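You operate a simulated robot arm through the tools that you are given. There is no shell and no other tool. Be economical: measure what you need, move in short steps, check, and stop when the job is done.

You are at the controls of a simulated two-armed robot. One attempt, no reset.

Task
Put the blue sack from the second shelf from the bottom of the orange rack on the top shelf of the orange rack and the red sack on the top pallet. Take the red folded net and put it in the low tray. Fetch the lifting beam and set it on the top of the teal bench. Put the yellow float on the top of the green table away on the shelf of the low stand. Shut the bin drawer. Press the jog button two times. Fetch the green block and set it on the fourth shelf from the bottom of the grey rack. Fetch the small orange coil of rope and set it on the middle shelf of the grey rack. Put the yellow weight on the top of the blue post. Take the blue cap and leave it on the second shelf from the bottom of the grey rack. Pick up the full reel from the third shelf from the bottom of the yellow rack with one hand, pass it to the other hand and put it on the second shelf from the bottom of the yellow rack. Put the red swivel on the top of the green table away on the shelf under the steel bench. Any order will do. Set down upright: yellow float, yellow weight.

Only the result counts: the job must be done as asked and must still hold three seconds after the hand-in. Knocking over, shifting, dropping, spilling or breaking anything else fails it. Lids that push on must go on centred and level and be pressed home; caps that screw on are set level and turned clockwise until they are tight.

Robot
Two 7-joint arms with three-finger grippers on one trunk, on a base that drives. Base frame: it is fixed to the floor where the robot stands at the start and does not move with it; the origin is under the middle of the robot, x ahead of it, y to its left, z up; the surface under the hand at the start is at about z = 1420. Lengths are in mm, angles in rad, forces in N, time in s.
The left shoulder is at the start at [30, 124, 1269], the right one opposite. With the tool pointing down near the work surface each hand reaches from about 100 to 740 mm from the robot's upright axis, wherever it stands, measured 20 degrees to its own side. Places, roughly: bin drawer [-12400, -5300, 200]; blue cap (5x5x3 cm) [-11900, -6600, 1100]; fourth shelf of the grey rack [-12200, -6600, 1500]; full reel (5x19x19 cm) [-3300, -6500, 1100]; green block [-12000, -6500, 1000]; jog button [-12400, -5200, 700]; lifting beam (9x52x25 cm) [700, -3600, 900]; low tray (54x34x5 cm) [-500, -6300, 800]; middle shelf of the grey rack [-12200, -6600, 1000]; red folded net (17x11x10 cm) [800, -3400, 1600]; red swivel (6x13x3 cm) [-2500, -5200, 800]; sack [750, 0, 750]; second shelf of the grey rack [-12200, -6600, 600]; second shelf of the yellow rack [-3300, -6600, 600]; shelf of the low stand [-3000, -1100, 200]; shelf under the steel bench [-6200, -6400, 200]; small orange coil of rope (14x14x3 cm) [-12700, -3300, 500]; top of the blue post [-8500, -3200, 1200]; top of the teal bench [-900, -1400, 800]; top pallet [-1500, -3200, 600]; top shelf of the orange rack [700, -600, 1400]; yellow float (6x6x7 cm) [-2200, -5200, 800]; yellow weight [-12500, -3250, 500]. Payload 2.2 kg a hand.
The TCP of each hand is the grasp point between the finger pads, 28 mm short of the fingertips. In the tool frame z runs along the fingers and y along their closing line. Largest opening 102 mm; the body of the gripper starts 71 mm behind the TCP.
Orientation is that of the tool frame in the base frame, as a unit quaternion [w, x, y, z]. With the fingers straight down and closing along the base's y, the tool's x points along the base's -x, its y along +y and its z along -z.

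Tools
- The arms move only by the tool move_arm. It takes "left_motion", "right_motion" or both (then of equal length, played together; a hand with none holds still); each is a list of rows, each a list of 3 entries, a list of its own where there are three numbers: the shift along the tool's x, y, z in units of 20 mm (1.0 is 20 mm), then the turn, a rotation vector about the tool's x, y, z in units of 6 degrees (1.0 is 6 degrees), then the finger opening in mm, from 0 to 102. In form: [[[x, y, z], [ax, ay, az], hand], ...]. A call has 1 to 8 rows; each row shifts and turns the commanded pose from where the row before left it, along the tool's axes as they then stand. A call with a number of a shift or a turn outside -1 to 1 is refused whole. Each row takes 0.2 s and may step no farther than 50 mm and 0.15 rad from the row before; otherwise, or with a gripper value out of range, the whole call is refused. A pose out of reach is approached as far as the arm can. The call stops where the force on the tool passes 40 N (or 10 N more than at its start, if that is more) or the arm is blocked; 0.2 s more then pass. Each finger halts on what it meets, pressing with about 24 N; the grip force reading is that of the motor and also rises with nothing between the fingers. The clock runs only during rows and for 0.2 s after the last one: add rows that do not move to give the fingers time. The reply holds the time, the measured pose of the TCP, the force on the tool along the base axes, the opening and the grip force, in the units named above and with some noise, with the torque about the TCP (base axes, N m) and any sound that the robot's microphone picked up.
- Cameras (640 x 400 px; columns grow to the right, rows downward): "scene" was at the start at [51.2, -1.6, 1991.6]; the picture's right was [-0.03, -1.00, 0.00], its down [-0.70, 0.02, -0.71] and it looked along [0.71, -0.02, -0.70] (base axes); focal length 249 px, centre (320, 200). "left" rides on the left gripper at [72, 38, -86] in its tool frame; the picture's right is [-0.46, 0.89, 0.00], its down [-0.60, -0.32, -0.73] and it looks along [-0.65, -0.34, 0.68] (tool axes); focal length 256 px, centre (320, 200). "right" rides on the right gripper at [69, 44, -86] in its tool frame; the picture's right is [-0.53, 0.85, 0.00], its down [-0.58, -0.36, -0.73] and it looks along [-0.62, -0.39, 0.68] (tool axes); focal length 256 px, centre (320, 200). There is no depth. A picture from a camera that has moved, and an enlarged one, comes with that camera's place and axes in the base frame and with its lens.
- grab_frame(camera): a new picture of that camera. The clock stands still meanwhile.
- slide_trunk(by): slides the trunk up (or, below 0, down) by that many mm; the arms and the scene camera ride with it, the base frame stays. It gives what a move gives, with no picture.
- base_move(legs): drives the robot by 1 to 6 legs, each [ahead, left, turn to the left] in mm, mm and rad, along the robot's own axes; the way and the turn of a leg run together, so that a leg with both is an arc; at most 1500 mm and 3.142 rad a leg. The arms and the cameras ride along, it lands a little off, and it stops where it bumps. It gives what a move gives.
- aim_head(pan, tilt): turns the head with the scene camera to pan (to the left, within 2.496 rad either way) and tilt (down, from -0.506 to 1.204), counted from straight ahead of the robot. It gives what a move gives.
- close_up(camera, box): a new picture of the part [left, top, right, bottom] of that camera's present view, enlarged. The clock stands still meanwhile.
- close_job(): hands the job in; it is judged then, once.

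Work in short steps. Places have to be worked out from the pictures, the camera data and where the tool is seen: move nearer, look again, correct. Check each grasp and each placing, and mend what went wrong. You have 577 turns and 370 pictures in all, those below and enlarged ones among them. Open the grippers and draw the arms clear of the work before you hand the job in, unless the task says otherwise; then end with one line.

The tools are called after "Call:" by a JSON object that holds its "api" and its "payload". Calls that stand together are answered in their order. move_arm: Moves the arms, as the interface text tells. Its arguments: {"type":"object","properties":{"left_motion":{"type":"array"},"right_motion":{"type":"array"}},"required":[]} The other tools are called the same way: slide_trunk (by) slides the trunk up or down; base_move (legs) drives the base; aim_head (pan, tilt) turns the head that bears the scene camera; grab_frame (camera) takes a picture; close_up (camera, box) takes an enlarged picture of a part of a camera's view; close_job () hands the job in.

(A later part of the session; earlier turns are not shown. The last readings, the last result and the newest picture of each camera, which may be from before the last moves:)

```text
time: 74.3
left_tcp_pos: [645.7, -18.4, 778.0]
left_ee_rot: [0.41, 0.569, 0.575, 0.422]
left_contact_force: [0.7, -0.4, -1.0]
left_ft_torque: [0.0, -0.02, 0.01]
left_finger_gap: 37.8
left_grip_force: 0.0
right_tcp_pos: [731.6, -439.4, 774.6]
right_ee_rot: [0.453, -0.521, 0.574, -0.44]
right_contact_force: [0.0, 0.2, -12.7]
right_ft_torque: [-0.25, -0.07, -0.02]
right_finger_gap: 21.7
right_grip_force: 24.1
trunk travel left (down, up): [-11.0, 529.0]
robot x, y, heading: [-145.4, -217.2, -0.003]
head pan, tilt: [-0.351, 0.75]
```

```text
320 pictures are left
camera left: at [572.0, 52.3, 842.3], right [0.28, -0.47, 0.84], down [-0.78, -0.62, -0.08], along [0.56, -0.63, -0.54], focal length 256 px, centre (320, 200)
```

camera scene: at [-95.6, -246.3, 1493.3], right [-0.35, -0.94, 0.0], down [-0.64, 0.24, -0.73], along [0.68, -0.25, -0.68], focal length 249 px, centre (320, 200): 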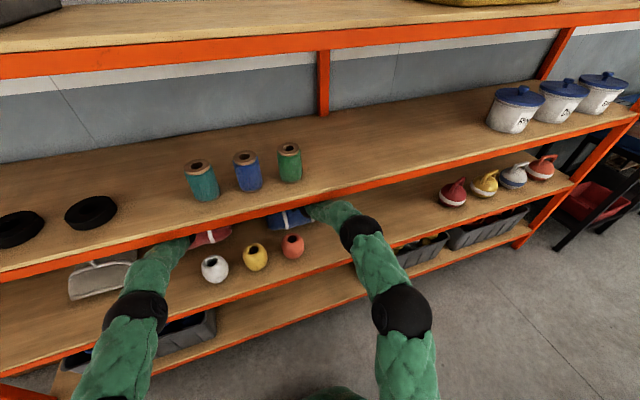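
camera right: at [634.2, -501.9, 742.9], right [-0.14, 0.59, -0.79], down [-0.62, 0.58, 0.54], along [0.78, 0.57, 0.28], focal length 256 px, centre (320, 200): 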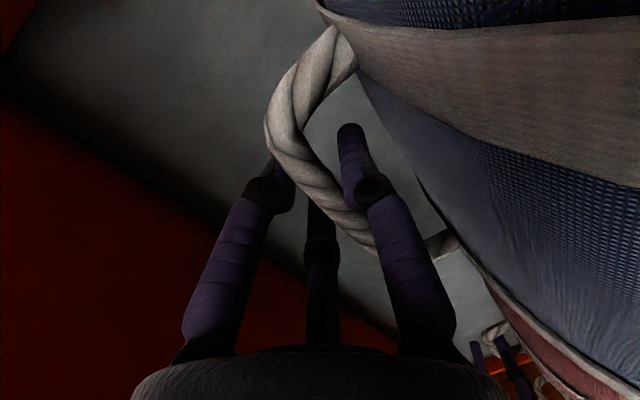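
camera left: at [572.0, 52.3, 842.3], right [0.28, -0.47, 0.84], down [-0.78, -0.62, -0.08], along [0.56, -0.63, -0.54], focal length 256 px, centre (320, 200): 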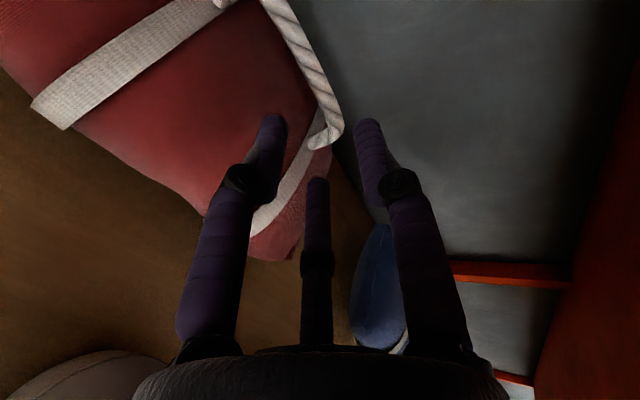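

Left is clear. Drive 160 mm to the right, then back out 350 mm.

Call:
{"api": "base_move", "payload": {"legs": [[0, -160, 0]]}}

Call:
{"api": "grab_frame", "payload": {"camera": "scene"}}

```text
time: 75.8
left_tcp_pos: [645.2, -182.5, 778.5]
left_ee_rot: [0.409, 0.57, 0.574, 0.422]
left_contact_force: [0.3, 0.1, 0.1]
left_ft_torque: [-0.01, -0.03, 0.02]
left_finger_gap: 37.9
left_grip_force: 0.1
right_tcp_pos: [729.6, -603.2, 773.0]
right_ee_rot: [0.452, -0.521, 0.575, -0.441]
right_contact_force: [0.5, 0.0, -13.3]
right_ft_torque: [-0.27, -0.13, 0.04]
right_finger_gap: 21.1
right_grip_force: 24.9
trunk travel left (down, up): [-11.0, 529.0]
robot x, y, heading: [-147.9, -375.5, -0.007]
head pan, tilt: [-0.351, 0.75]
```

```text
319 pictures are left
camera scene: at [-97.7, -406.3, 1493.5], right [-0.35, -0.94, 0.0], down [-0.64, 0.24, -0.73], along [0.68, -0.26, -0.68], focal length 249 px, centre (320, 200)
```

scene: 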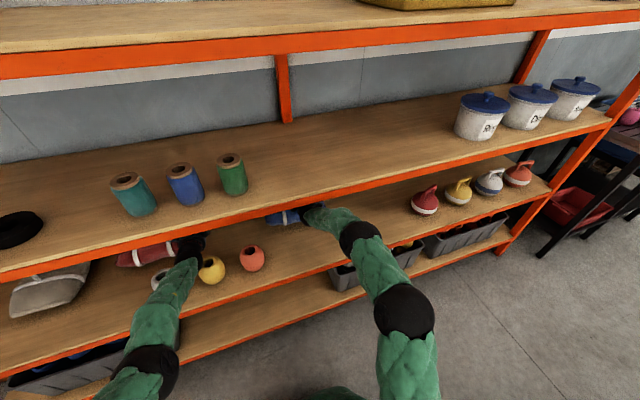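

Blue is clear of the red pot. Back out 420 mm.

Call:
{"api": "base_move", "payload": {"legs": [[-420, 0, 0]]}}

Call:
{"api": "grab_frame", "payload": {"camera": "scene"}}

```text
time: 77.7
left_tcp_pos: [423.7, -85.9, 777.7]
left_ee_rot: [0.389, 0.544, 0.599, 0.44]
left_contact_force: [0.3, -1.0, 0.2]
left_ft_torque: [0.02, 0.0, -0.01]
left_finger_gap: 38.5
left_grip_force: 0.1
right_tcp_pos: [540.4, -494.6, 755.6]
right_ee_rot: [0.466, -0.554, 0.554, -0.411]
right_contact_force: [0.1, -0.1, -16.1]
right_ft_torque: [-0.3, -0.24, 0.01]
right_finger_gap: 20.9
right_grip_force: 23.8
trunk travel left (down, up): [-11.0, 529.0]
robot x, y, heading: [-350.5, -355.5, 0.083]
head pan, tilt: [-0.351, 0.75]
stopped in leg 1: the robot was blocked; the commanded pose is now the measured one
```

```text
318 pictures are left
camera scene: at [-296.2, -377.5, 1493.4], right [-0.26, -0.96, 0.0], down [-0.66, 0.18, -0.73], along [0.7, -0.19, -0.68], focal length 249 px, centre (320, 200)
```

scene: 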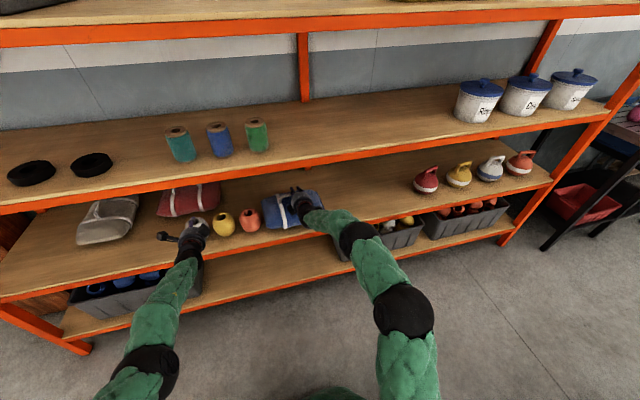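

The base was blocked and turned a little. Look behind to the right to see what I bumped.

Call:
{"api": "aim_head", "payload": {"pan": -2.3, "tilt": 0.8}}

Call:
{"api": "grab_frame", "payload": {"camera": "scene"}}

Call:
{"api": "grab_frame", "payload": {"camera": "right"}}

Call:
{"api": "grab_frame", "payload": {"camera": "left"}}

```text
time: 79.6
left_tcp_pos: [421.7, -84.9, 778.7]
left_ee_rot: [0.39, 0.543, 0.6, 0.44]
left_contact_force: [0.2, 0.4, 0.6]
left_ft_torque: [0.01, -0.02, -0.01]
left_finger_gap: 38.0
left_grip_force: 0.0
right_tcp_pos: [542.7, -497.5, 766.7]
right_ee_rot: [0.469, -0.549, 0.552, -0.416]
right_contact_force: [-0.3, -1.0, -12.3]
right_ft_torque: [-0.23, -0.11, -0.05]
right_finger_gap: 21.0
right_grip_force: 24.2
trunk travel left (down, up): [-11.0, 529.0]
robot x, y, heading: [-348.1, -351.0, 0.085]
head pan, tilt: [-2.3, 0.799]
```

```text
317 pictures are left
camera scene: at [-426.4, -419.6, 1489.7], right [-0.8, 0.6, 0.0], down [0.43, 0.57, -0.7], along [-0.42, -0.56, -0.72], focal length 249 px, centre (320, 200)
```

scene: 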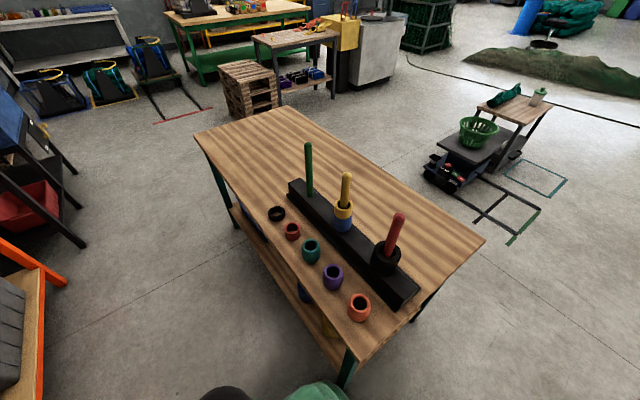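

```text
316 pictures are left
camera right: at [450.2, -567.4, 738.0], right [-0.21, 0.58, -0.79], down [-0.66, 0.52, 0.55], along [0.72, 0.63, 0.27], focal length 256 px, centre (320, 200)
```

right: 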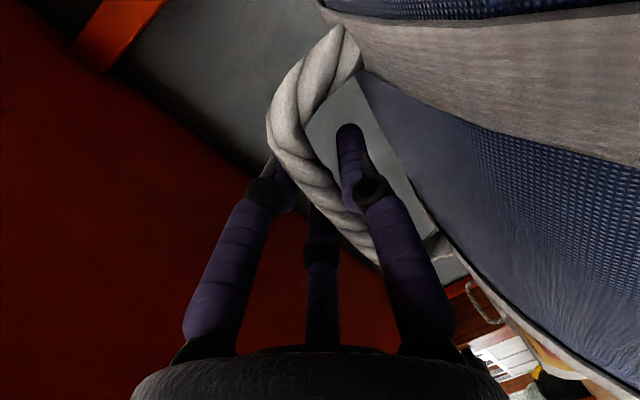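

```text
315 pictures are left
camera left: at [342.3, -22.1, 842.3], right [0.32, -0.44, 0.84], down [-0.72, -0.68, -0.08], along [0.61, -0.58, -0.54], focal length 256 px, centre (320, 200)
```

left: 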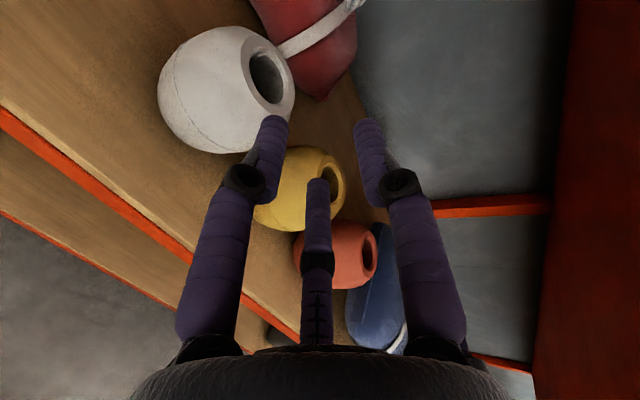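

I bumped the teal bench's near corner. I must verify that the pots were not touched when the robot swung; look at them closely.

Call:
{"api": "aim_head", "payload": {"pan": 0.1, "tilt": 0.75}}

Call:
{"api": "grab_frame", "payload": {"camera": "scene"}}

Call:
{"api": "close_up", "payload": {"camera": "scene", "box": [160, 120, 420, 280]}}

```text
time: 81.8
left_tcp_pos: [421.2, -86.3, 778.7]
left_ee_rot: [0.39, 0.543, 0.6, 0.44]
left_contact_force: [-0.2, 1.1, 0.5]
left_ft_torque: [-0.02, 0.02, 0.03]
left_finger_gap: 38.0
left_grip_force: 0.0
right_tcp_pos: [543.8, -496.8, 767.2]
right_ee_rot: [0.47, -0.549, 0.552, -0.416]
right_contact_force: [-0.5, 0.9, -12.2]
right_ft_torque: [-0.26, -0.12, 0.01]
right_finger_gap: 20.9
right_grip_force: 23.8
trunk travel left (down, up): [-11.0, 529.0]
robot x, y, heading: [-352.8, -353.1, 0.086]
head pan, tilt: [0.099, 0.75]
```

```text
314 pictures are left
camera scene: at [-296.4, -340.0, 1493.6], right [0.18, -0.98, 0.0], down [-0.67, -0.12, -0.73], along [0.72, 0.13, -0.68], focal length 249 px, centre (320, 200)
```

scene: 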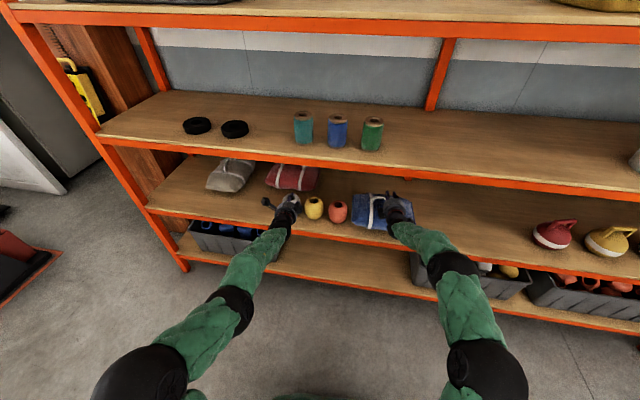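

```text
2.46 times, centred on (290, 200) of scene
camera zoom: at [-296.4, -340.0, 1493.6], right [0.18, -0.98, 0.0], down [-0.67, -0.12, -0.73], along [0.72, 0.13, -0.68], focal length 613 px, centre (394, 200)
```

zoom: 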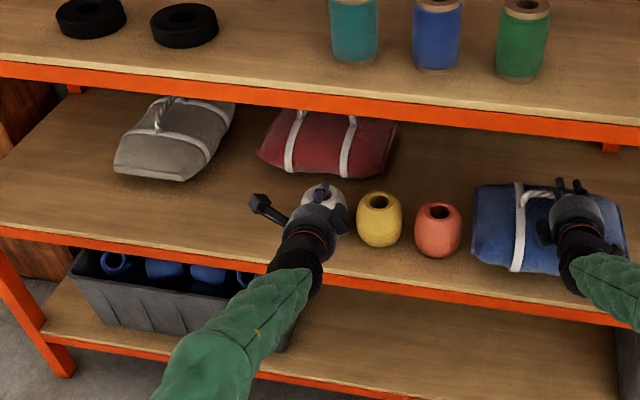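

The bag nudged the red pot (≈70 mm) and it nudged the yellow (≈35 mm) to the left; I'll set those back later. First I turn right to swing the bag away from the pot, then retract.

Call:
{"api": "base_move", "payload": {"legs": [[10, 0, 0], [0, 0, -0.09], [40, -40, 0]]}}

Call:
{"api": "close_up", "payload": {"camera": "scene", "box": [160, 120, 420, 280]}}

```text
time: 83.6
left_tcp_pos: [493.2, -196.6, 778.2]
left_ee_rot: [0.41, 0.57, 0.574, 0.422]
left_contact_force: [-0.3, 0.2, -0.1]
left_ft_torque: [0.03, -0.02, 0.04]
left_finger_gap: 38.2
left_grip_force: 0.0
right_tcp_pos: [575.6, -617.4, 766.3]
right_ee_rot: [0.448, -0.523, 0.578, -0.437]
right_contact_force: [0.9, -0.1, -13.7]
right_ft_torque: [-0.27, -0.11, 0.02]
right_finger_gap: 21.2
right_grip_force: 24.1
trunk travel left (down, up): [-11.0, 529.0]
robot x, y, heading: [-295.1, -397.0, -0.008]
head pan, tilt: [0.099, 0.75]
```

```text
2.46 times, centred on (290, 200) of scene
camera zoom: at [-245.2, -384.7, 1493.5], right [0.09, -1.0, 0.0], down [-0.68, -0.06, -0.73], along [0.73, 0.07, -0.68], focal length 613 px, centre (394, 200)
```

zoom: 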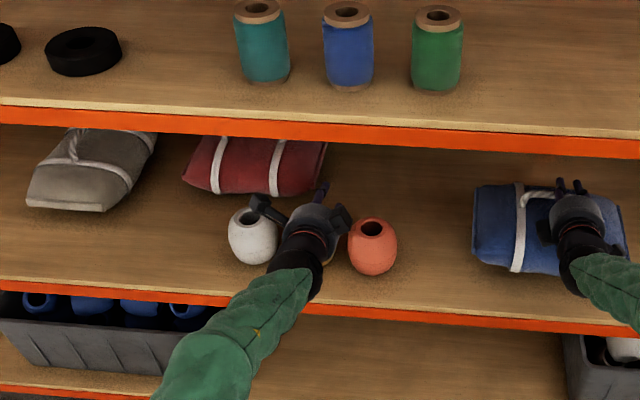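

Red pot now at y≈-276 (was -357), white unchanged. Retract the right arm 260 mm to bring the bag out of the shelf.

Call:
{"api": "move_arm", "payload": {"right_motion": [[[0, 0.2, -0.978], [0, 0, 0], 5], [[0, 0.2, -0.978], [0, 0, 0], 5], [[0, 0.2, -0.978], [0, 0, 0], 5], [[0, 0.2, -0.978], [0, 0, 0], 5], [[0, 0.2, -0.978], [0, 0, 0], 5], [[0, 0.2, -0.978], [0, 0, 0], 5], [[0, 0.2, -0.978], [0, 0, 0], 5]]}}

Call:
{"api": "move_arm", "payload": {"right_motion": [[[0, 0.2, -0.978], [0, 0, 0], 5], [[0, 0.2, -0.978], [0, 0, 0], 5], [[0, 0.2, -0.978], [0, 0, 0], 5], [[0, 0.2, -0.978], [0, 0, 0], 5], [[0, 0.2, -0.978], [0, 0, 0], 5], [[0, 0.2, -0.978], [0, 0, 0], 5], [[0, 0.2, -0.978], [0, 0, 0], 5]]}}

Call:
{"api": "grab_frame", "payload": {"camera": "scene"}}

```text
time: 85.2
left_tcp_pos: [491.9, -196.3, 778.9]
left_ee_rot: [0.411, 0.57, 0.573, 0.422]
left_contact_force: [-0.8, 0.2, -1.7]
left_ft_torque: [-0.01, -0.02, 0.01]
left_finger_gap: 38.2
left_grip_force: 0.2
right_tcp_pos: [435.5, -611.3, 768.2]
right_ee_rot: [0.45, -0.523, 0.577, -0.437]
right_contact_force: [0.6, 0.7, -11.5]
right_ft_torque: [-0.27, -0.11, 0.01]
right_finger_gap: 21.0
right_grip_force: 24.2
trunk travel left (down, up): [-11.0, 529.0]
robot x, y, heading: [-302.2, -391.4, -0.011]
head pan, tilt: [0.099, 0.75]
```

```text
time: 86.8
left_tcp_pos: [490.7, -197.1, 779.0]
left_ee_rot: [0.409, 0.57, 0.574, 0.422]
left_contact_force: [0.7, -0.1, -0.5]
left_ft_torque: [0.01, 0.0, 0.04]
left_finger_gap: 38.2
left_grip_force: 0.1
right_tcp_pos: [294.3, -603.1, 771.0]
right_ee_rot: [0.45, -0.524, 0.577, -0.436]
right_contact_force: [0.2, -0.1, -12.0]
right_ft_torque: [-0.29, -0.11, 0.01]
right_finger_gap: 21.2
right_grip_force: 24.3
trunk travel left (down, up): [-11.0, 529.0]
robot x, y, heading: [-297.1, -394.3, -0.01]
head pan, tilt: [0.099, 0.75]
```

```text
311 pictures are left
camera scene: at [-246.7, -384.1, 1493.6], right [0.09, -1.0, 0.0], down [-0.68, -0.06, -0.73], along [0.73, 0.07, -0.68], focal length 249 px, centre (320, 200)
```

scene: 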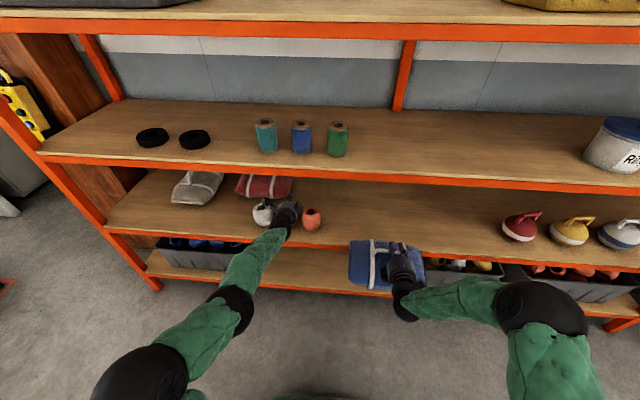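

Bag is out over the floor. Retract the left hand 140 mm and the right another 40 mm.

Call:
{"api": "move_arm", "payload": {"left_motion": [[[0, -0.31, -0.95], [0, 0, 0], 38], [[0, -0.31, -0.95], [0, 0, 0], 38], [[0, -0.31, -0.95], [0, 0, 0], 38], [[0, -0.31, -0.95], [0, 0, 0], 38], [[0, -0.31, -0.95], [0, 0, 0], 38], [[0, -0.31, -0.95], [0, 0, 0], 38], [[0, -0.31, -0.95], [0, 0, 0], 38]], "right_motion": [[[0, 0.2, -0.978], [0, 0, 0], 5], [[0, 0.2, -0.978], [0, 0, 0], 5], [[0, 0.2, -0.978], [0, 0, 0], 5], [[0, 0, 0], [0, 0, 0], 5], [[0, 0, 0], [0, 0, 0], 5], [[0, 0, 0], [0, 0, 0], 5], [[0, 0, 0], [0, 0, 0], 5]]}}

Call:
{"api": "base_move", "payload": {"legs": [[0, 200, 0], [-200, 0, 0.01]]}}

Call:
{"api": "slide_trunk", "payload": {"by": 400}}

Call:
{"api": "grab_frame", "payload": {"camera": "scene"}}

```text
time: 88.4
left_tcp_pos: [364.6, -232.2, 800.8]
left_ee_rot: [0.406, 0.569, 0.577, 0.423]
left_contact_force: [0.2, 0.4, -0.3]
left_ft_torque: [0.01, 0.01, -0.03]
left_finger_gap: 38.3
left_grip_force: 0.1
left hand out of reach, approached as far as the arm can: row 1, 2, 3, 4, 5, 6, 7
right_tcp_pos: [234.7, -602.1, 772.2]
right_ee_rot: [0.449, -0.523, 0.577, -0.438]
right_contact_force: [-0.2, -0.2, -12.2]
right_ft_torque: [-0.29, -0.1, -0.01]
right_finger_gap: 20.9
right_grip_force: 24.1
trunk travel left (down, up): [-11.0, 529.0]
robot x, y, heading: [-300.2, -391.7, -0.005]
head pan, tilt: [0.099, 0.75]
```

```text
time: 91.2
left_tcp_pos: [166.5, -27.5, 800.3]
left_ee_rot: [0.404, 0.567, 0.579, 0.425]
left_contact_force: [-0.9, 0.0, -0.3]
left_ft_torque: [0.0, -0.01, -0.02]
left_finger_gap: 38.1
left_grip_force: 0.1
right_tcp_pos: [35.7, -396.6, 774.0]
right_ee_rot: [0.452, -0.525, 0.574, -0.436]
right_contact_force: [0.5, 0.9, -13.0]
right_ft_torque: [-0.25, -0.07, -0.04]
right_finger_gap: 21.0
right_grip_force: 24.0
trunk travel left (down, up): [-11.0, 529.0]
robot x, y, heading: [-499.9, -189.7, -0.004]
head pan, tilt: [0.099, 0.75]
```

```text
time: 95.0
left_tcp_pos: [165.4, -26.6, 1199.4]
left_ee_rot: [0.404, 0.567, 0.579, 0.425]
left_contact_force: [0.4, 0.0, -0.3]
left_ft_torque: [0.0, 0.01, 0.04]
left_finger_gap: 38.0
left_grip_force: 0.0
right_tcp_pos: [38.0, -397.6, 1172.8]
right_ee_rot: [0.451, -0.527, 0.574, -0.435]
right_contact_force: [-0.6, 0.6, -12.9]
right_ft_torque: [-0.26, -0.09, -0.02]
right_finger_gap: 20.8
right_grip_force: 23.5
trunk travel left (down, up): [-411.0, 129.0]
robot x, y, heading: [-496.9, -191.2, -0.003]
head pan, tilt: [0.099, 0.75]
```

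```text
310 pictures are left
camera scene: at [-445.5, -183.7, 1893.5], right [0.1, -0.99, 0.0], down [-0.68, -0.07, -0.73], along [0.73, 0.07, -0.68], focal length 249 px, centre (320, 200)
```

scene: 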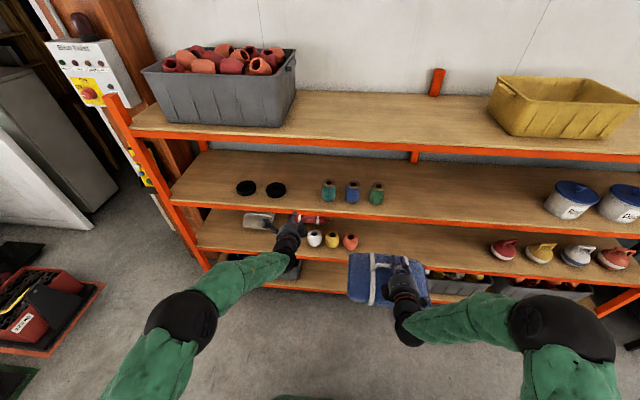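

Blue bag held well. The top shelf is free between the grey and yellow bins. Raise the trunk the rest and the right hand ≈300 mm.

Call:
{"api": "slide_trunk", "payload": {"by": 125}}

Call:
{"api": "move_arm", "payload": {"right_motion": [[[0, -0.98, -0.2], [0, 0, 0], 5], [[0, -0.98, -0.2], [0, 0, 0], 5], [[0, -0.98, -0.2], [0, 0, 0], 5], [[0, -0.98, -0.2], [0, 0, 0], 5], [[0, -0.98, -0.2], [0, 0, 0], 5], [[0, -0.98, -0.2], [0, 0, 0], 5], [[0, -0.98, -0.2], [0, 0, 0], 5], [[0, -0.98, -0.2], [0, 0, 0], 5]]}}

Call:
{"api": "move_arm", "payload": {"right_motion": [[[0, -0.98, -0.2], [0, 0, 0], 5], [[0, -0.98, -0.2], [0, 0, 0], 5], [[0, -0.98, -0.2], [0, 0, 0], 5], [[0, -0.98, -0.2], [0, 0, 0], 5], [[0, -0.98, -0.2], [0, 0, 0], 5], [[0, -0.98, -0.2], [0, 0, 0], 5], [[0, -0.98, -0.2], [0, 0, 0], 5]]}}

Call:
{"api": "grab_frame", "payload": {"camera": "scene"}}

```text
time: 96.6
left_tcp_pos: [165.4, -26.1, 1325.9]
left_ee_rot: [0.404, 0.567, 0.579, 0.424]
left_contact_force: [0.5, 0.6, -0.4]
left_ft_torque: [0.0, -0.02, 0.0]
left_finger_gap: 37.7
left_grip_force: 0.0
right_tcp_pos: [39.1, -396.2, 1295.9]
right_ee_rot: [0.451, -0.525, 0.575, -0.435]
right_contact_force: [-0.1, 0.5, -13.6]
right_ft_torque: [-0.3, -0.06, -0.01]
right_finger_gap: 21.0
right_grip_force: 23.8
trunk travel left (down, up): [-536.0, 4.0]
robot x, y, heading: [-498.9, -191.2, -0.003]
head pan, tilt: [0.099, 0.75]
```

```text
time: 98.4
left_tcp_pos: [166.4, -28.1, 1326.8]
left_ee_rot: [0.404, 0.567, 0.578, 0.424]
left_contact_force: [0.3, 0.3, -0.8]
left_ft_torque: [-0.02, -0.03, 0.01]
left_finger_gap: 37.8
left_grip_force: 0.0
right_tcp_pos: [37.0, -406.3, 1456.2]
right_ee_rot: [0.451, -0.526, 0.575, -0.435]
right_contact_force: [-0.3, 0.3, -13.9]
right_ft_torque: [-0.25, -0.11, 0.0]
right_finger_gap: 20.8
right_grip_force: 24.2
trunk travel left (down, up): [-536.0, 4.0]
robot x, y, heading: [-502.1, -189.9, 0.001]
head pan, tilt: [0.099, 0.75]
```

```text
time: 100.0
left_tcp_pos: [166.4, -27.0, 1325.8]
left_ee_rot: [0.405, 0.568, 0.578, 0.424]
left_contact_force: [-0.4, -1.1, 0.2]
left_ft_torque: [-0.01, -0.02, -0.01]
left_finger_gap: 38.0
left_grip_force: 0.1
right_tcp_pos: [40.3, -414.8, 1596.6]
right_ee_rot: [0.451, -0.526, 0.575, -0.435]
right_contact_force: [0.3, 1.3, -13.5]
right_ft_torque: [-0.26, -0.14, 0.01]
right_finger_gap: 21.0
right_grip_force: 23.9
trunk travel left (down, up): [-536.0, 4.0]
robot x, y, heading: [-499.1, -191.0, -0.0]
head pan, tilt: [0.099, 0.75]
```

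```text
309 pictures are left
camera scene: at [-446.2, -183.8, 2018.6], right [0.1, -0.99, 0.0], down [-0.68, -0.07, -0.73], along [0.73, 0.07, -0.68], focal length 249 px, centre (320, 200)
```

scene: 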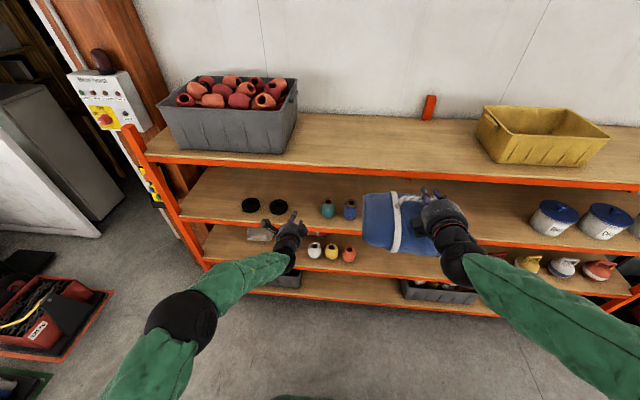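

Raise the left hand too, above the top shelf level, before driving forward.

Call:
{"api": "move_arm", "payload": {"left_motion": [[[0, 0.95, -0.31], [0, 0, 0], 38], [[0, 0.95, -0.31], [0, 0, 0], 38], [[0, 0.95, -0.31], [0, 0, 0], 38], [[0, 0.95, -0.31], [0, 0, 0], 38], [[0, 0.95, -0.31], [0, 0, 0], 38], [[0, 0.95, -0.31], [0, 0, 0], 38], [[0, 0.95, -0.31], [0, 0, 0], 38], [[0, 0.95, -0.31], [0, 0, 0], 38]]}}

Call:
{"api": "move_arm", "payload": {"left_motion": [[[0, 0.95, -0.31], [0, 0, 0], 38], [[0, 0.95, -0.31], [0, 0, 0], 38], [[0, 0.95, -0.31], [0, 0, 0], 38], [[0, 0.95, -0.31], [0, 0, 0], 38], [[0, 0.95, -0.31], [0, 0, 0], 38], [[0, 0.95, -0.31], [0, 0, 0], 38], [[0, 0.95, -0.31], [0, 0, 0], 38]], "right_motion": [[[0, -0.2, 0.978], [0, 0, 0], 5], [[0, -0.2, 0.978], [0, 0, 0], 5], [[0, -0.2, 0.978], [0, 0, 0], 5], [[0, -0.2, 0.978], [0, 0, 0], 5], [[0, -0.2, 0.978], [0, 0, 0], 5], [[0, -0.2, 0.978], [0, 0, 0], 5], [[0, -0.2, 0.978], [0, 0, 0], 5]]}}

Call:
{"api": "base_move", "payload": {"legs": [[400, 0, 0]]}}

Call:
{"api": "grab_frame", "payload": {"camera": "scene"}}

```text
time: 101.8
left_tcp_pos: [165.1, -29.2, 1486.6]
left_ee_rot: [0.404, 0.566, 0.58, 0.424]
left_contact_force: [-0.4, -0.4, 0.0]
left_ft_torque: [0.02, 0.03, 0.01]
left_finger_gap: 38.1
left_grip_force: 0.1
right_tcp_pos: [40.5, -415.1, 1596.2]
right_ee_rot: [0.451, -0.526, 0.574, -0.436]
right_contact_force: [-0.4, -0.1, -11.4]
right_ft_torque: [-0.27, -0.12, -0.05]
right_finger_gap: 21.2
right_grip_force: 23.7
trunk travel left (down, up): [-536.0, 4.0]
robot x, y, heading: [-498.9, -191.7, 0.006]
head pan, tilt: [0.099, 0.75]
```

```text
time: 103.4
left_tcp_pos: [170.2, -29.8, 1624.3]
left_ee_rot: [0.404, 0.568, 0.578, 0.424]
left_contact_force: [-0.1, 0.4, -0.3]
left_ft_torque: [-0.03, 0.02, 0.01]
left_finger_gap: 38.2
left_grip_force: 0.0
right_tcp_pos: [181.4, -421.1, 1594.4]
right_ee_rot: [0.451, -0.525, 0.576, -0.436]
right_contact_force: [0.3, 0.6, -13.1]
right_ft_torque: [-0.23, -0.14, 0.0]
right_finger_gap: 21.2
right_grip_force: 24.3
trunk travel left (down, up): [-536.0, 4.0]
robot x, y, heading: [-501.0, -188.8, -0.005]
head pan, tilt: [0.099, 0.75]
```

```text
time: 105.9
left_tcp_pos: [571.2, -29.4, 1626.4]
left_ee_rot: [0.404, 0.567, 0.578, 0.425]
left_contact_force: [0.5, -0.4, -0.5]
left_ft_torque: [-0.01, 0.0, 0.0]
left_finger_gap: 38.2
left_grip_force: 0.1
right_tcp_pos: [584.5, -420.5, 1595.4]
right_ee_rot: [0.452, -0.525, 0.575, -0.435]
right_contact_force: [-0.8, 0.3, -12.8]
right_ft_torque: [-0.28, -0.11, -0.01]
right_finger_gap: 21.0
right_grip_force: 24.4
trunk travel left (down, up): [-536.0, 4.0]
robot x, y, heading: [-95.9, -189.8, 0.007]
head pan, tilt: [0.099, 0.75]
```

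```text
308 pictures are left
camera scene: at [-42.4, -183.5, 2018.6], right [0.1, -0.99, 0.0], down [-0.68, -0.07, -0.73], along [0.73, 0.07, -0.68], focal length 249 px, centre (320, 200)
```

scene: 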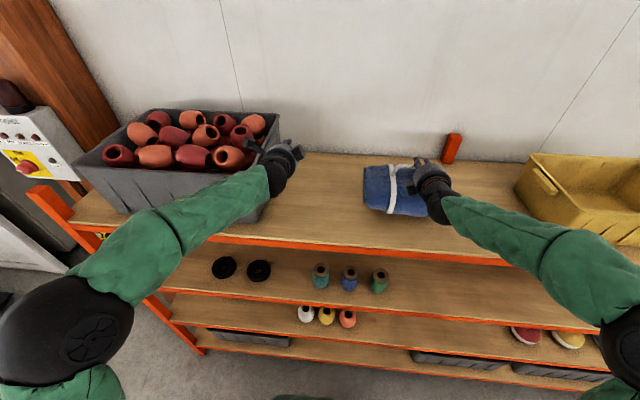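

Bag is above the shelf. Lower it 40 mm, then in small steps until its weight comes off.

Call:
{"api": "move_arm", "payload": {"right_motion": [[[0, 0.98, 0.2], [0, 0, 0], 5], [[0, 0.98, 0.2], [0, 0, 0], 5], [[0, 0.25, 0.05], [0, 0, 0], 5], [[0, 0.25, 0.05], [0, 0, 0], 5]]}}

Call:
{"api": "move_arm", "payload": {"right_motion": [[[0, 0.25, 0.05], [0, 0, 0], 5], [[0, 0.25, 0.05], [0, 0, 0], 5]]}}

```text
time: 106.9
left_tcp_pos: [569.1, -25.8, 1626.3]
left_ee_rot: [0.405, 0.566, 0.579, 0.425]
left_contact_force: [0.2, 0.6, -0.1]
left_ft_torque: [0.0, -0.02, 0.0]
left_finger_gap: 37.7
left_grip_force: 0.0
right_tcp_pos: [582.9, -416.0, 1553.4]
right_ee_rot: [0.453, -0.524, 0.571, -0.44]
right_contact_force: [4.6, 8.5, 16.9]
right_ft_torque: [-1.4, 0.42, -0.32]
right_finger_gap: 21.3
right_grip_force: 23.8
trunk travel left (down, up): [-536.0, 4.0]
robot x, y, heading: [-93.5, -191.4, -0.0]
head pan, tilt: [0.099, 0.75]
```

```text
time: 107.4
left_tcp_pos: [569.3, -28.1, 1625.9]
left_ee_rot: [0.405, 0.566, 0.579, 0.425]
left_contact_force: [-0.3, 0.3, -0.2]
left_ft_torque: [0.02, 0.01, 0.01]
left_finger_gap: 38.1
left_grip_force: 0.1
right_tcp_pos: [583.9, -415.1, 1551.8]
right_ee_rot: [0.457, -0.521, 0.568, -0.444]
right_contact_force: [-1.1, 6.3, 6.1]
right_ft_torque: [-0.78, 0.26, -0.19]
right_finger_gap: 21.3
right_grip_force: 24.2
trunk travel left (down, up): [-536.0, 4.0]
robot x, y, heading: [-92.6, -191.8, 0.001]
head pan, tilt: [0.099, 0.75]
stopped in row 2 (right hand): the force on the tool passed its limit at 43 N (the readings are from after the stop); the commanded pose is now the measured one
```

Bag stands on the shelf. Open the right hand to 40 and withdraw along the fingers.

Call:
{"api": "move_arm", "payload": {"right_motion": [[[0, 0, 0], [0, 0, 0], 40], [[0, 0, 0], [0, 0, 0], 40], [[0, 0, -0.5], [0, 0, 0], 40], [[0, 0, -1], [0, 0, 0], 40], [[0, 0, -1], [0, 0, 0], 40], [[0, 0, -1], [0, 0, 0], 40], [[0, -0.5, -1], [0, 0, 0], 40]]}}

Call:
{"api": "grab_frame", "payload": {"camera": "scene"}}

```text
time: 109.0
left_tcp_pos: [568.4, -27.9, 1627.3]
left_ee_rot: [0.405, 0.566, 0.579, 0.425]
left_contact_force: [-0.6, -0.5, 0.1]
left_ft_torque: [-0.01, 0.0, 0.02]
left_finger_gap: 38.2
left_grip_force: 0.1
right_tcp_pos: [497.2, -415.8, 1576.3]
right_ee_rot: [0.456, -0.521, 0.569, -0.444]
right_contact_force: [0.8, 1.5, -0.7]
right_ft_torque: [0.01, -0.01, 0.03]
right_finger_gap: 40.0
right_grip_force: 0.1
trunk travel left (down, up): [-536.0, 4.0]
robot x, y, heading: [-95.5, -196.1, 0.002]
head pan, tilt: [0.099, 0.75]
```

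```text
307 pictures are left
camera scene: at [-44.7, -182.6, 2018.7], right [0.1, -0.99, 0.0], down [-0.68, -0.07, -0.73], along [0.73, 0.07, -0.68], focal length 249 px, centre (320, 200)
```

scene: 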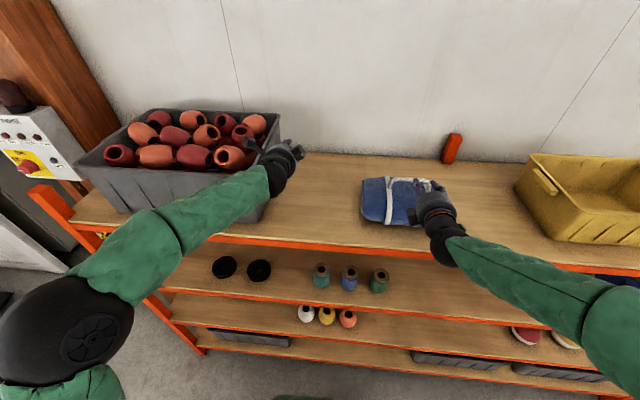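

Blue sack is on the top shelf. Back out, lower the trunk, and retract the left arm so the right can fetch the red sack.

Call:
{"api": "base_move", "payload": {"legs": [[-400, 0, 0], [0, 395, 0]]}}

Call:
{"api": "move_arm", "payload": {"left_motion": [[[0, -0.31, -0.95], [0, 0, 0], 38], [[0, -0.31, -0.95], [0, 0, 0], 38], [[0, -0.31, -0.95], [0, 0, 0], 38], [[0, -0.31, -0.95], [0, 0, 0], 38], [[0, -0.31, -0.95], [0, 0, 0], 38], [[0, -0.31, -0.95], [0, 0, 0], 38], [[0, -0.31, -0.95], [0, 0, 0], 38], [[0, -0.31, -0.95], [0, 0, 0], 38]], "right_motion": [[[0, 0.98, 0.2], [0, 0, 0], 36], [[0, 0.98, 0.2], [0, 0, 0], 36], [[0, 0.98, 0.2], [0, 0, 0], 36], [[0, 0.98, 0.2], [0, 0, 0], 36], [[0, 0.98, 0.2], [0, 0, 0], 36], [[0, 0.98, 0.2], [0, 0, 0], 36], [[0, 0.98, 0.2], [0, 0, 0], 36], [[0, 0.98, 0.2], [0, 0, 0], 36]]}}

Call:
{"api": "move_arm", "payload": {"left_motion": [[[0, -0.31, -0.95], [0, 0, 0], 38], [[0, -0.31, -0.95], [0, 0, 0], 38], [[0, -0.31, -0.95], [0, 0, 0], 38], [[0, -0.31, -0.95], [0, 0, 0], 38], [[0, -0.31, -0.95], [0, 0, 0], 38], [[0, -0.31, -0.95], [0, 0, 0], 38]], "right_motion": [[[0, 0.98, 0.2], [0, 0, 0], 36], [[0, 0.98, 0.2], [0, 0, 0], 36], [[0, 0.98, 0.2], [0, 0, 0], 36], [[0, 0.98, 0.2], [0, 0, 0], 36], [[0, 0.98, 0.2], [0, 0, 0], 36], [[0, 0.5, 0.1], [0, 0, 0], 36]]}}

Call:
{"api": "slide_trunk", "payload": {"by": -400}}

Call:
{"api": "slide_trunk", "payload": {"by": -130}}

Call:
{"api": "grab_frame", "payload": {"camera": "scene"}}

```text
time: 113.6
left_tcp_pos: [167.9, 367.7, 1626.3]
left_ee_rot: [0.404, 0.567, 0.578, 0.425]
left_contact_force: [-0.2, 0.6, -0.4]
left_ft_torque: [0.01, 0.0, 0.02]
left_finger_gap: 38.0
left_grip_force: 0.0
right_tcp_pos: [96.4, -18.9, 1576.1]
right_ee_rot: [0.456, -0.521, 0.569, -0.443]
right_contact_force: [-0.4, -1.0, -0.4]
right_ft_torque: [0.02, 0.03, 0.01]
right_finger_gap: 39.8
right_grip_force: 0.0
trunk travel left (down, up): [-536.0, 4.0]
robot x, y, heading: [-492.5, 202.5, 0.0]
head pan, tilt: [0.099, 0.75]
```

```text
time: 115.4
left_tcp_pos: [7.1, 361.8, 1626.4]
left_ee_rot: [0.405, 0.566, 0.579, 0.425]
left_contact_force: [-0.3, -0.3, 0.3]
left_ft_torque: [-0.02, -0.01, 0.01]
left_finger_gap: 38.3
left_grip_force: 0.0
right_tcp_pos: [98.3, -9.1, 1417.0]
right_ee_rot: [0.456, -0.522, 0.569, -0.443]
right_contact_force: [0.2, 1.1, 0.4]
right_ft_torque: [0.0, -0.02, 0.0]
right_finger_gap: 35.8
right_grip_force: 0.1
trunk travel left (down, up): [-536.0, 4.0]
robot x, y, heading: [-496.2, 203.6, -0.005]
head pan, tilt: [0.099, 0.75]
```

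```text
time: 116.8
left_tcp_pos: [-112.2, 359.5, 1626.5]
left_ee_rot: [0.405, 0.566, 0.579, 0.425]
left_contact_force: [0.3, 0.5, 1.0]
left_ft_torque: [0.01, -0.01, 0.03]
left_finger_gap: 38.2
left_grip_force: 0.0
right_tcp_pos: [98.8, -3.4, 1306.7]
right_ee_rot: [0.456, -0.521, 0.569, -0.444]
right_contact_force: [-0.1, -0.4, -0.2]
right_ft_torque: [0.0, -0.01, -0.02]
right_finger_gap: 36.1
right_grip_force: 0.2
trunk travel left (down, up): [-536.0, 4.0]
robot x, y, heading: [-498.1, 209.1, 0.001]
head pan, tilt: [0.099, 0.75]
```

```text
time: 120.6
left_tcp_pos: [-110.4, 359.3, 1227.3]
left_ee_rot: [0.405, 0.567, 0.578, 0.425]
left_contact_force: [-0.3, -0.2, 0.1]
left_ft_torque: [0.02, 0.02, 0.03]
left_finger_gap: 38.2
left_grip_force: 0.1
right_tcp_pos: [100.9, -3.5, 907.5]
right_ee_rot: [0.456, -0.521, 0.57, -0.442]
right_contact_force: [0.5, -0.2, 0.5]
right_ft_torque: [0.01, 0.03, -0.02]
right_finger_gap: 36.3
right_grip_force: 0.1
trunk travel left (down, up): [-136.0, 404.0]
robot x, y, heading: [-491.9, 203.1, 0.005]
head pan, tilt: [0.099, 0.75]
```

```text
time: 122.2
left_tcp_pos: [-112.1, 359.8, 1097.2]
left_ee_rot: [0.406, 0.567, 0.578, 0.424]
left_contact_force: [0.1, -0.6, -1.2]
left_ft_torque: [0.01, 0.03, -0.01]
left_finger_gap: 37.8
left_grip_force: 0.1
right_tcp_pos: [100.3, -3.0, 777.3]
right_ee_rot: [0.458, -0.521, 0.569, -0.442]
right_contact_force: [-0.7, -0.2, -0.3]
right_ft_torque: [-0.04, 0.01, 0.02]
right_finger_gap: 35.7
right_grip_force: 0.1
trunk travel left (down, up): [-6.0, 534.0]
robot x, y, heading: [-496.2, 207.3, 0.004]
head pan, tilt: [0.099, 0.75]
```

```text
306 pictures are left
camera scene: at [-444.3, 214.1, 1488.8], right [0.1, -0.99, 0.0], down [-0.68, -0.07, -0.73], along [0.73, 0.07, -0.68], focal length 249 px, centre (320, 200)
```

scene: 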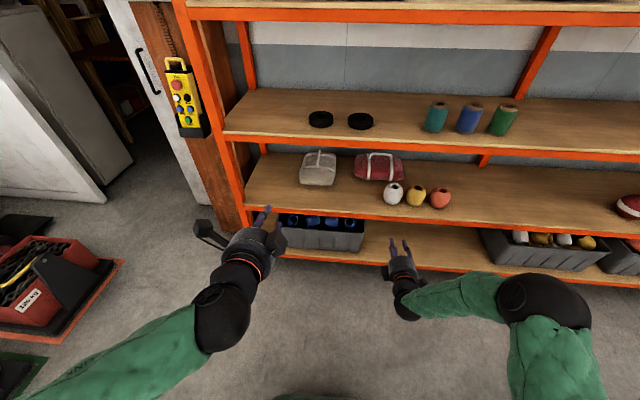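

Measure the red bag and pots with a close-up while extending the right arm.

Call:
{"api": "move_arm", "payload": {"right_motion": [[[0, -0.2, 0.978], [0, 0, 0], 36], [[0, -0.2, 0.978], [0, 0, 0], 36], [[0, -0.2, 0.978], [0, 0, 0], 36], [[0, -0.2, 0.978], [0, 0, 0], 36], [[0, -0.2, 0.978], [0, 0, 0], 36], [[0, -0.2, 0.978], [0, 0, 0], 36], [[0, -0.2, 0.978], [0, 0, 0], 36], [[0, -0.2, 0.978], [0, 0, 0], 36]]}}

Call:
{"api": "move_arm", "payload": {"right_motion": [[[0, -0.2, 0.978], [0, 0, 0], 36], [[0, -0.2, 0.978], [0, 0, 0], 36], [[0, -0.2, 0.978], [0, 0, 0], 36]]}}

Call:
{"api": "close_up", "payload": {"camera": "scene", "box": [280, 100, 540, 260]}}

Call:
{"api": "grab_frame", "payload": {"camera": "right"}}

```text
time: 124.0
left_tcp_pos: [-110.6, 357.8, 1097.1]
left_ee_rot: [0.406, 0.567, 0.578, 0.424]
left_contact_force: [0.4, 0.4, -0.1]
left_ft_torque: [0.02, 0.0, 0.02]
left_finger_gap: 38.1
left_grip_force: 0.0
right_tcp_pos: [260.2, -10.9, 776.3]
right_ee_rot: [0.456, -0.522, 0.57, -0.442]
right_contact_force: [-0.8, -0.8, 0.6]
right_ft_torque: [-0.03, -0.01, 0.0]
right_finger_gap: 36.2
right_grip_force: 0.1
trunk travel left (down, up): [-6.0, 534.0]
robot x, y, heading: [-495.8, 206.6, -0.0]
head pan, tilt: [0.099, 0.75]
```

```text
time: 124.8
left_tcp_pos: [-110.7, 358.9, 1097.3]
left_ee_rot: [0.404, 0.567, 0.579, 0.425]
left_contact_force: [0.4, 0.1, 0.9]
left_ft_torque: [-0.02, 0.01, -0.01]
left_finger_gap: 38.2
left_grip_force: 0.0
right_tcp_pos: [320.3, -12.4, 777.2]
right_ee_rot: [0.457, -0.521, 0.569, -0.443]
right_contact_force: [-0.5, -0.1, 0.1]
right_ft_torque: [-0.02, 0.0, 0.01]
right_finger_gap: 36.1
right_grip_force: 0.0
trunk travel left (down, up): [-6.0, 534.0]
robot x, y, heading: [-492.2, 204.1, 0.002]
head pan, tilt: [0.099, 0.75]
```

```text
2.46 times, centred on (410, 180) of scene
camera zoom: at [-444.0, 214.1, 1488.6], right [0.1, -0.99, 0.0], down [-0.68, -0.07, -0.73], along [0.73, 0.07, -0.68], focal length 613 px, centre (98, 249)
```

zoom: 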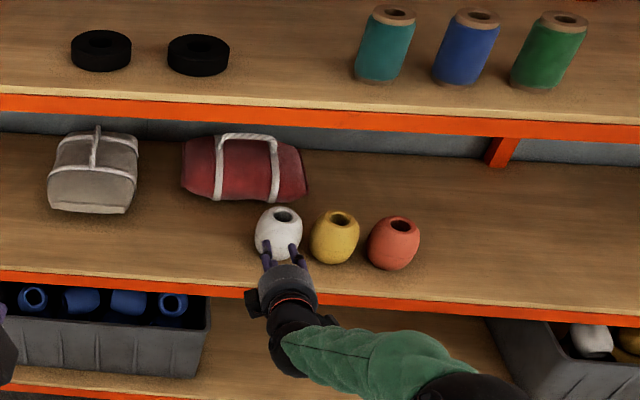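

```text
304 pictures are left
camera right: at [223.3, -75.1, 747.1], right [-0.14, 0.59, -0.8], down [-0.62, 0.57, 0.53], along [0.77, 0.57, 0.29], focal length 256 px, centre (320, 200)
```

right: 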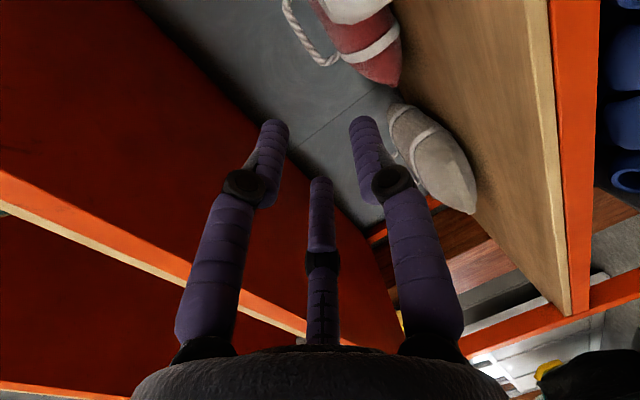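

Pots confirmed shifted: red to y≈-283 (orig -360), yellow to -170 (orig -210); they'll be restored. Rope of the red bag: (745, 0, 750). Drive in 330 mm.

Call:
{"api": "base_move", "payload": {"legs": [[330, 0, 0]]}}

Call:
{"api": "grab_frame", "payload": {"camera": "right"}}

```text
time: 127.0
left_tcp_pos: [221.0, 359.3, 1096.2]
left_ee_rot: [0.405, 0.567, 0.579, 0.424]
left_contact_force: [-0.4, 0.1, 0.3]
left_ft_torque: [0.01, 0.0, -0.03]
left_finger_gap: 37.9
left_grip_force: 0.0
right_tcp_pos: [651.4, -13.1, 777.4]
right_ee_rot: [0.455, -0.521, 0.57, -0.443]
right_contact_force: [0.0, 0.2, 0.2]
right_ft_torque: [0.01, -0.02, 0.01]
right_finger_gap: 36.2
right_grip_force: 0.1
trunk travel left (down, up): [-6.0, 534.0]
robot x, y, heading: [-167.2, 204.6, -0.001]
head pan, tilt: [0.099, 0.75]
```

```text
303 pictures are left
camera right: at [554.9, -75.6, 746.9], right [-0.14, 0.59, -0.8], down [-0.62, 0.57, 0.53], along [0.77, 0.57, 0.29], focal length 256 px, centre (320, 200)
```

right: 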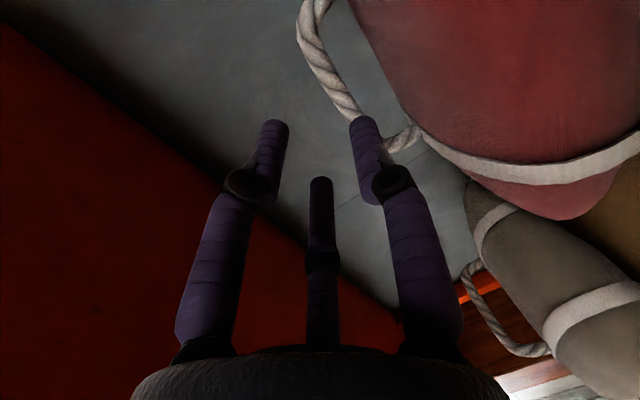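

Align and advance along the fingers to the rope, then close.

Call:
{"api": "move_arm", "payload": {"right_motion": [[[-0.6, 0.4, 0.1], [0, 0, 0], 32], [[0, 0, 1], [0, 0, 0], 32], [[0, 0, 1], [0, 0, 0], 32], [[0, 0, 1], [0, 0, 0], 32], [[0, 0, 1], [0, 0, 0], 32]]}}

Call:
{"api": "grab_frame", "payload": {"camera": "right"}}

```text
time: 128.2
left_tcp_pos: [220.4, 359.9, 1096.5]
left_ee_rot: [0.405, 0.566, 0.579, 0.424]
left_contact_force: [0.5, -0.3, 0.2]
left_ft_torque: [-0.03, 0.01, 0.05]
left_finger_gap: 37.8
left_grip_force: 0.2
right_tcp_pos: [731.0, -1.6, 754.5]
right_ee_rot: [0.456, -0.521, 0.57, -0.443]
right_contact_force: [0.0, 0.2, -0.1]
right_ft_torque: [0.04, 0.04, 0.01]
right_finger_gap: 32.0
right_grip_force: 0.1
trunk travel left (down, up): [-6.0, 534.0]
robot x, y, heading: [-165.7, 206.0, -0.004]
head pan, tilt: [0.099, 0.75]
```

```text
302 pictures are left
camera right: at [633.7, -65.2, 723.9], right [-0.14, 0.59, -0.8], down [-0.62, 0.57, 0.53], along [0.77, 0.57, 0.29], focal length 256 px, centre (320, 200)
```

right: 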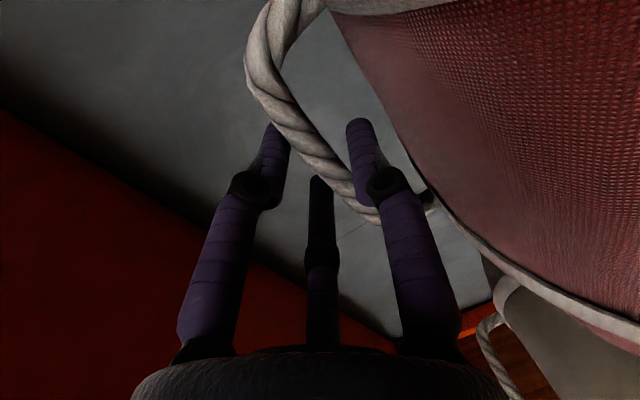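

Call:
{"api": "move_arm", "payload": {"right_motion": [[[0, 0, 0.5], [0, 0, 0], 32], [[0, 0, 0], [0, 0, 0], 5], [[0, 0, 0], [0, 0, 0], 5], [[0, -0.2, -0.04], [0, 0, 0], 5], [[0, -0.25, -0.05], [0, 0, 0], 5], [[0, -0.25, -0.05], [0, 0, 0], 5], [[0, -0.25, -0.05], [0, 0, 0], 5], [[0, -0.25, -0.05], [0, 0, 0], 5]]}}

Call:
{"api": "grab_frame", "payload": {"camera": "right"}}

```text
time: 130.0
left_tcp_pos: [222.0, 359.1, 1094.9]
left_ee_rot: [0.404, 0.567, 0.579, 0.425]
left_contact_force: [-0.3, 0.6, 0.2]
left_ft_torque: [0.0, -0.03, 0.02]
left_finger_gap: 38.1
left_grip_force: 0.1
right_tcp_pos: [741.2, -4.2, 775.5]
right_ee_rot: [0.455, -0.522, 0.571, -0.442]
right_contact_force: [-0.4, -0.8, -11.9]
right_ft_torque: [-0.06, 0.04, 0.02]
right_finger_gap: 21.6
right_grip_force: 24.2
trunk travel left (down, up): [-6.0, 534.0]
robot x, y, heading: [-163.5, 204.0, -0.003]
head pan, tilt: [0.099, 0.75]
```

```text
301 pictures are left
camera right: at [644.0, -67.1, 745.3], right [-0.14, 0.59, -0.8], down [-0.62, 0.57, 0.53], along [0.77, 0.57, 0.29], focal length 256 px, centre (320, 200)
```

right: 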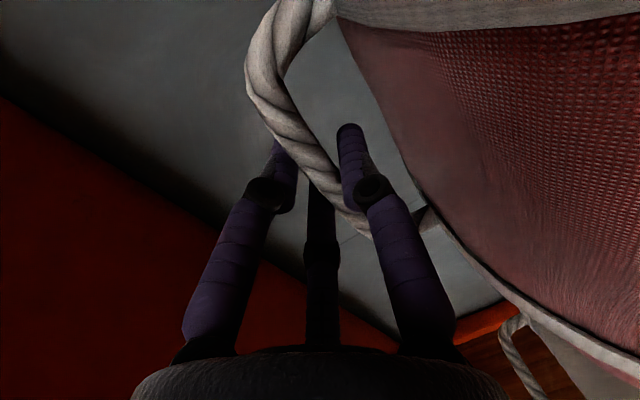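

Red is lifted. Slide 560 mm to the right behind the pots.

Call:
{"api": "base_move", "payload": {"legs": [[0, -280, 0], [0, -285, 0]]}}

Call:
{"api": "grab_frame", "payload": {"camera": "scene"}}

```text
time: 133.5
left_tcp_pos: [223.3, -207.2, 1095.2]
left_ee_rot: [0.404, 0.567, 0.579, 0.425]
left_contact_force: [-0.5, 1.1, 0.6]
left_ft_torque: [-0.02, 0.0, 0.02]
left_finger_gap: 38.1
left_grip_force: 0.0
right_tcp_pos: [743.4, -567.4, 775.4]
right_ee_rot: [0.456, -0.523, 0.569, -0.441]
right_contact_force: [-0.2, -0.8, -12.5]
right_ft_torque: [-0.1, 0.04, 0.02]
right_finger_gap: 21.6
right_grip_force: 24.5
trunk travel left (down, up): [-6.0, 534.0]
robot x, y, heading: [-161.3, -360.1, 0.005]
head pan, tilt: [0.099, 0.75]
```

```text
300 pictures are left
camera scene: at [-108.8, -352.5, 1488.6], right [0.1, -0.99, 0.0], down [-0.68, -0.07, -0.73], along [0.73, 0.08, -0.68], focal length 249 px, centre (320, 200)
```

scene: 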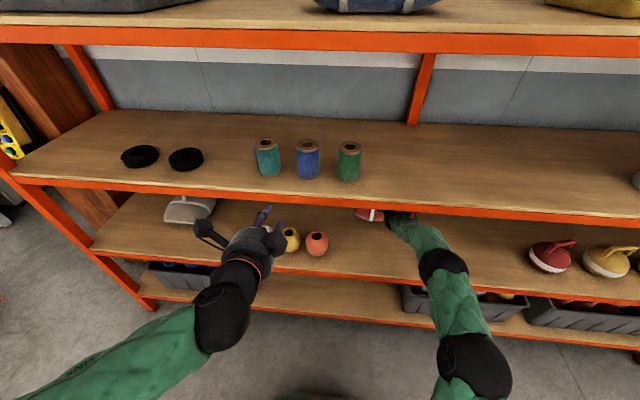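

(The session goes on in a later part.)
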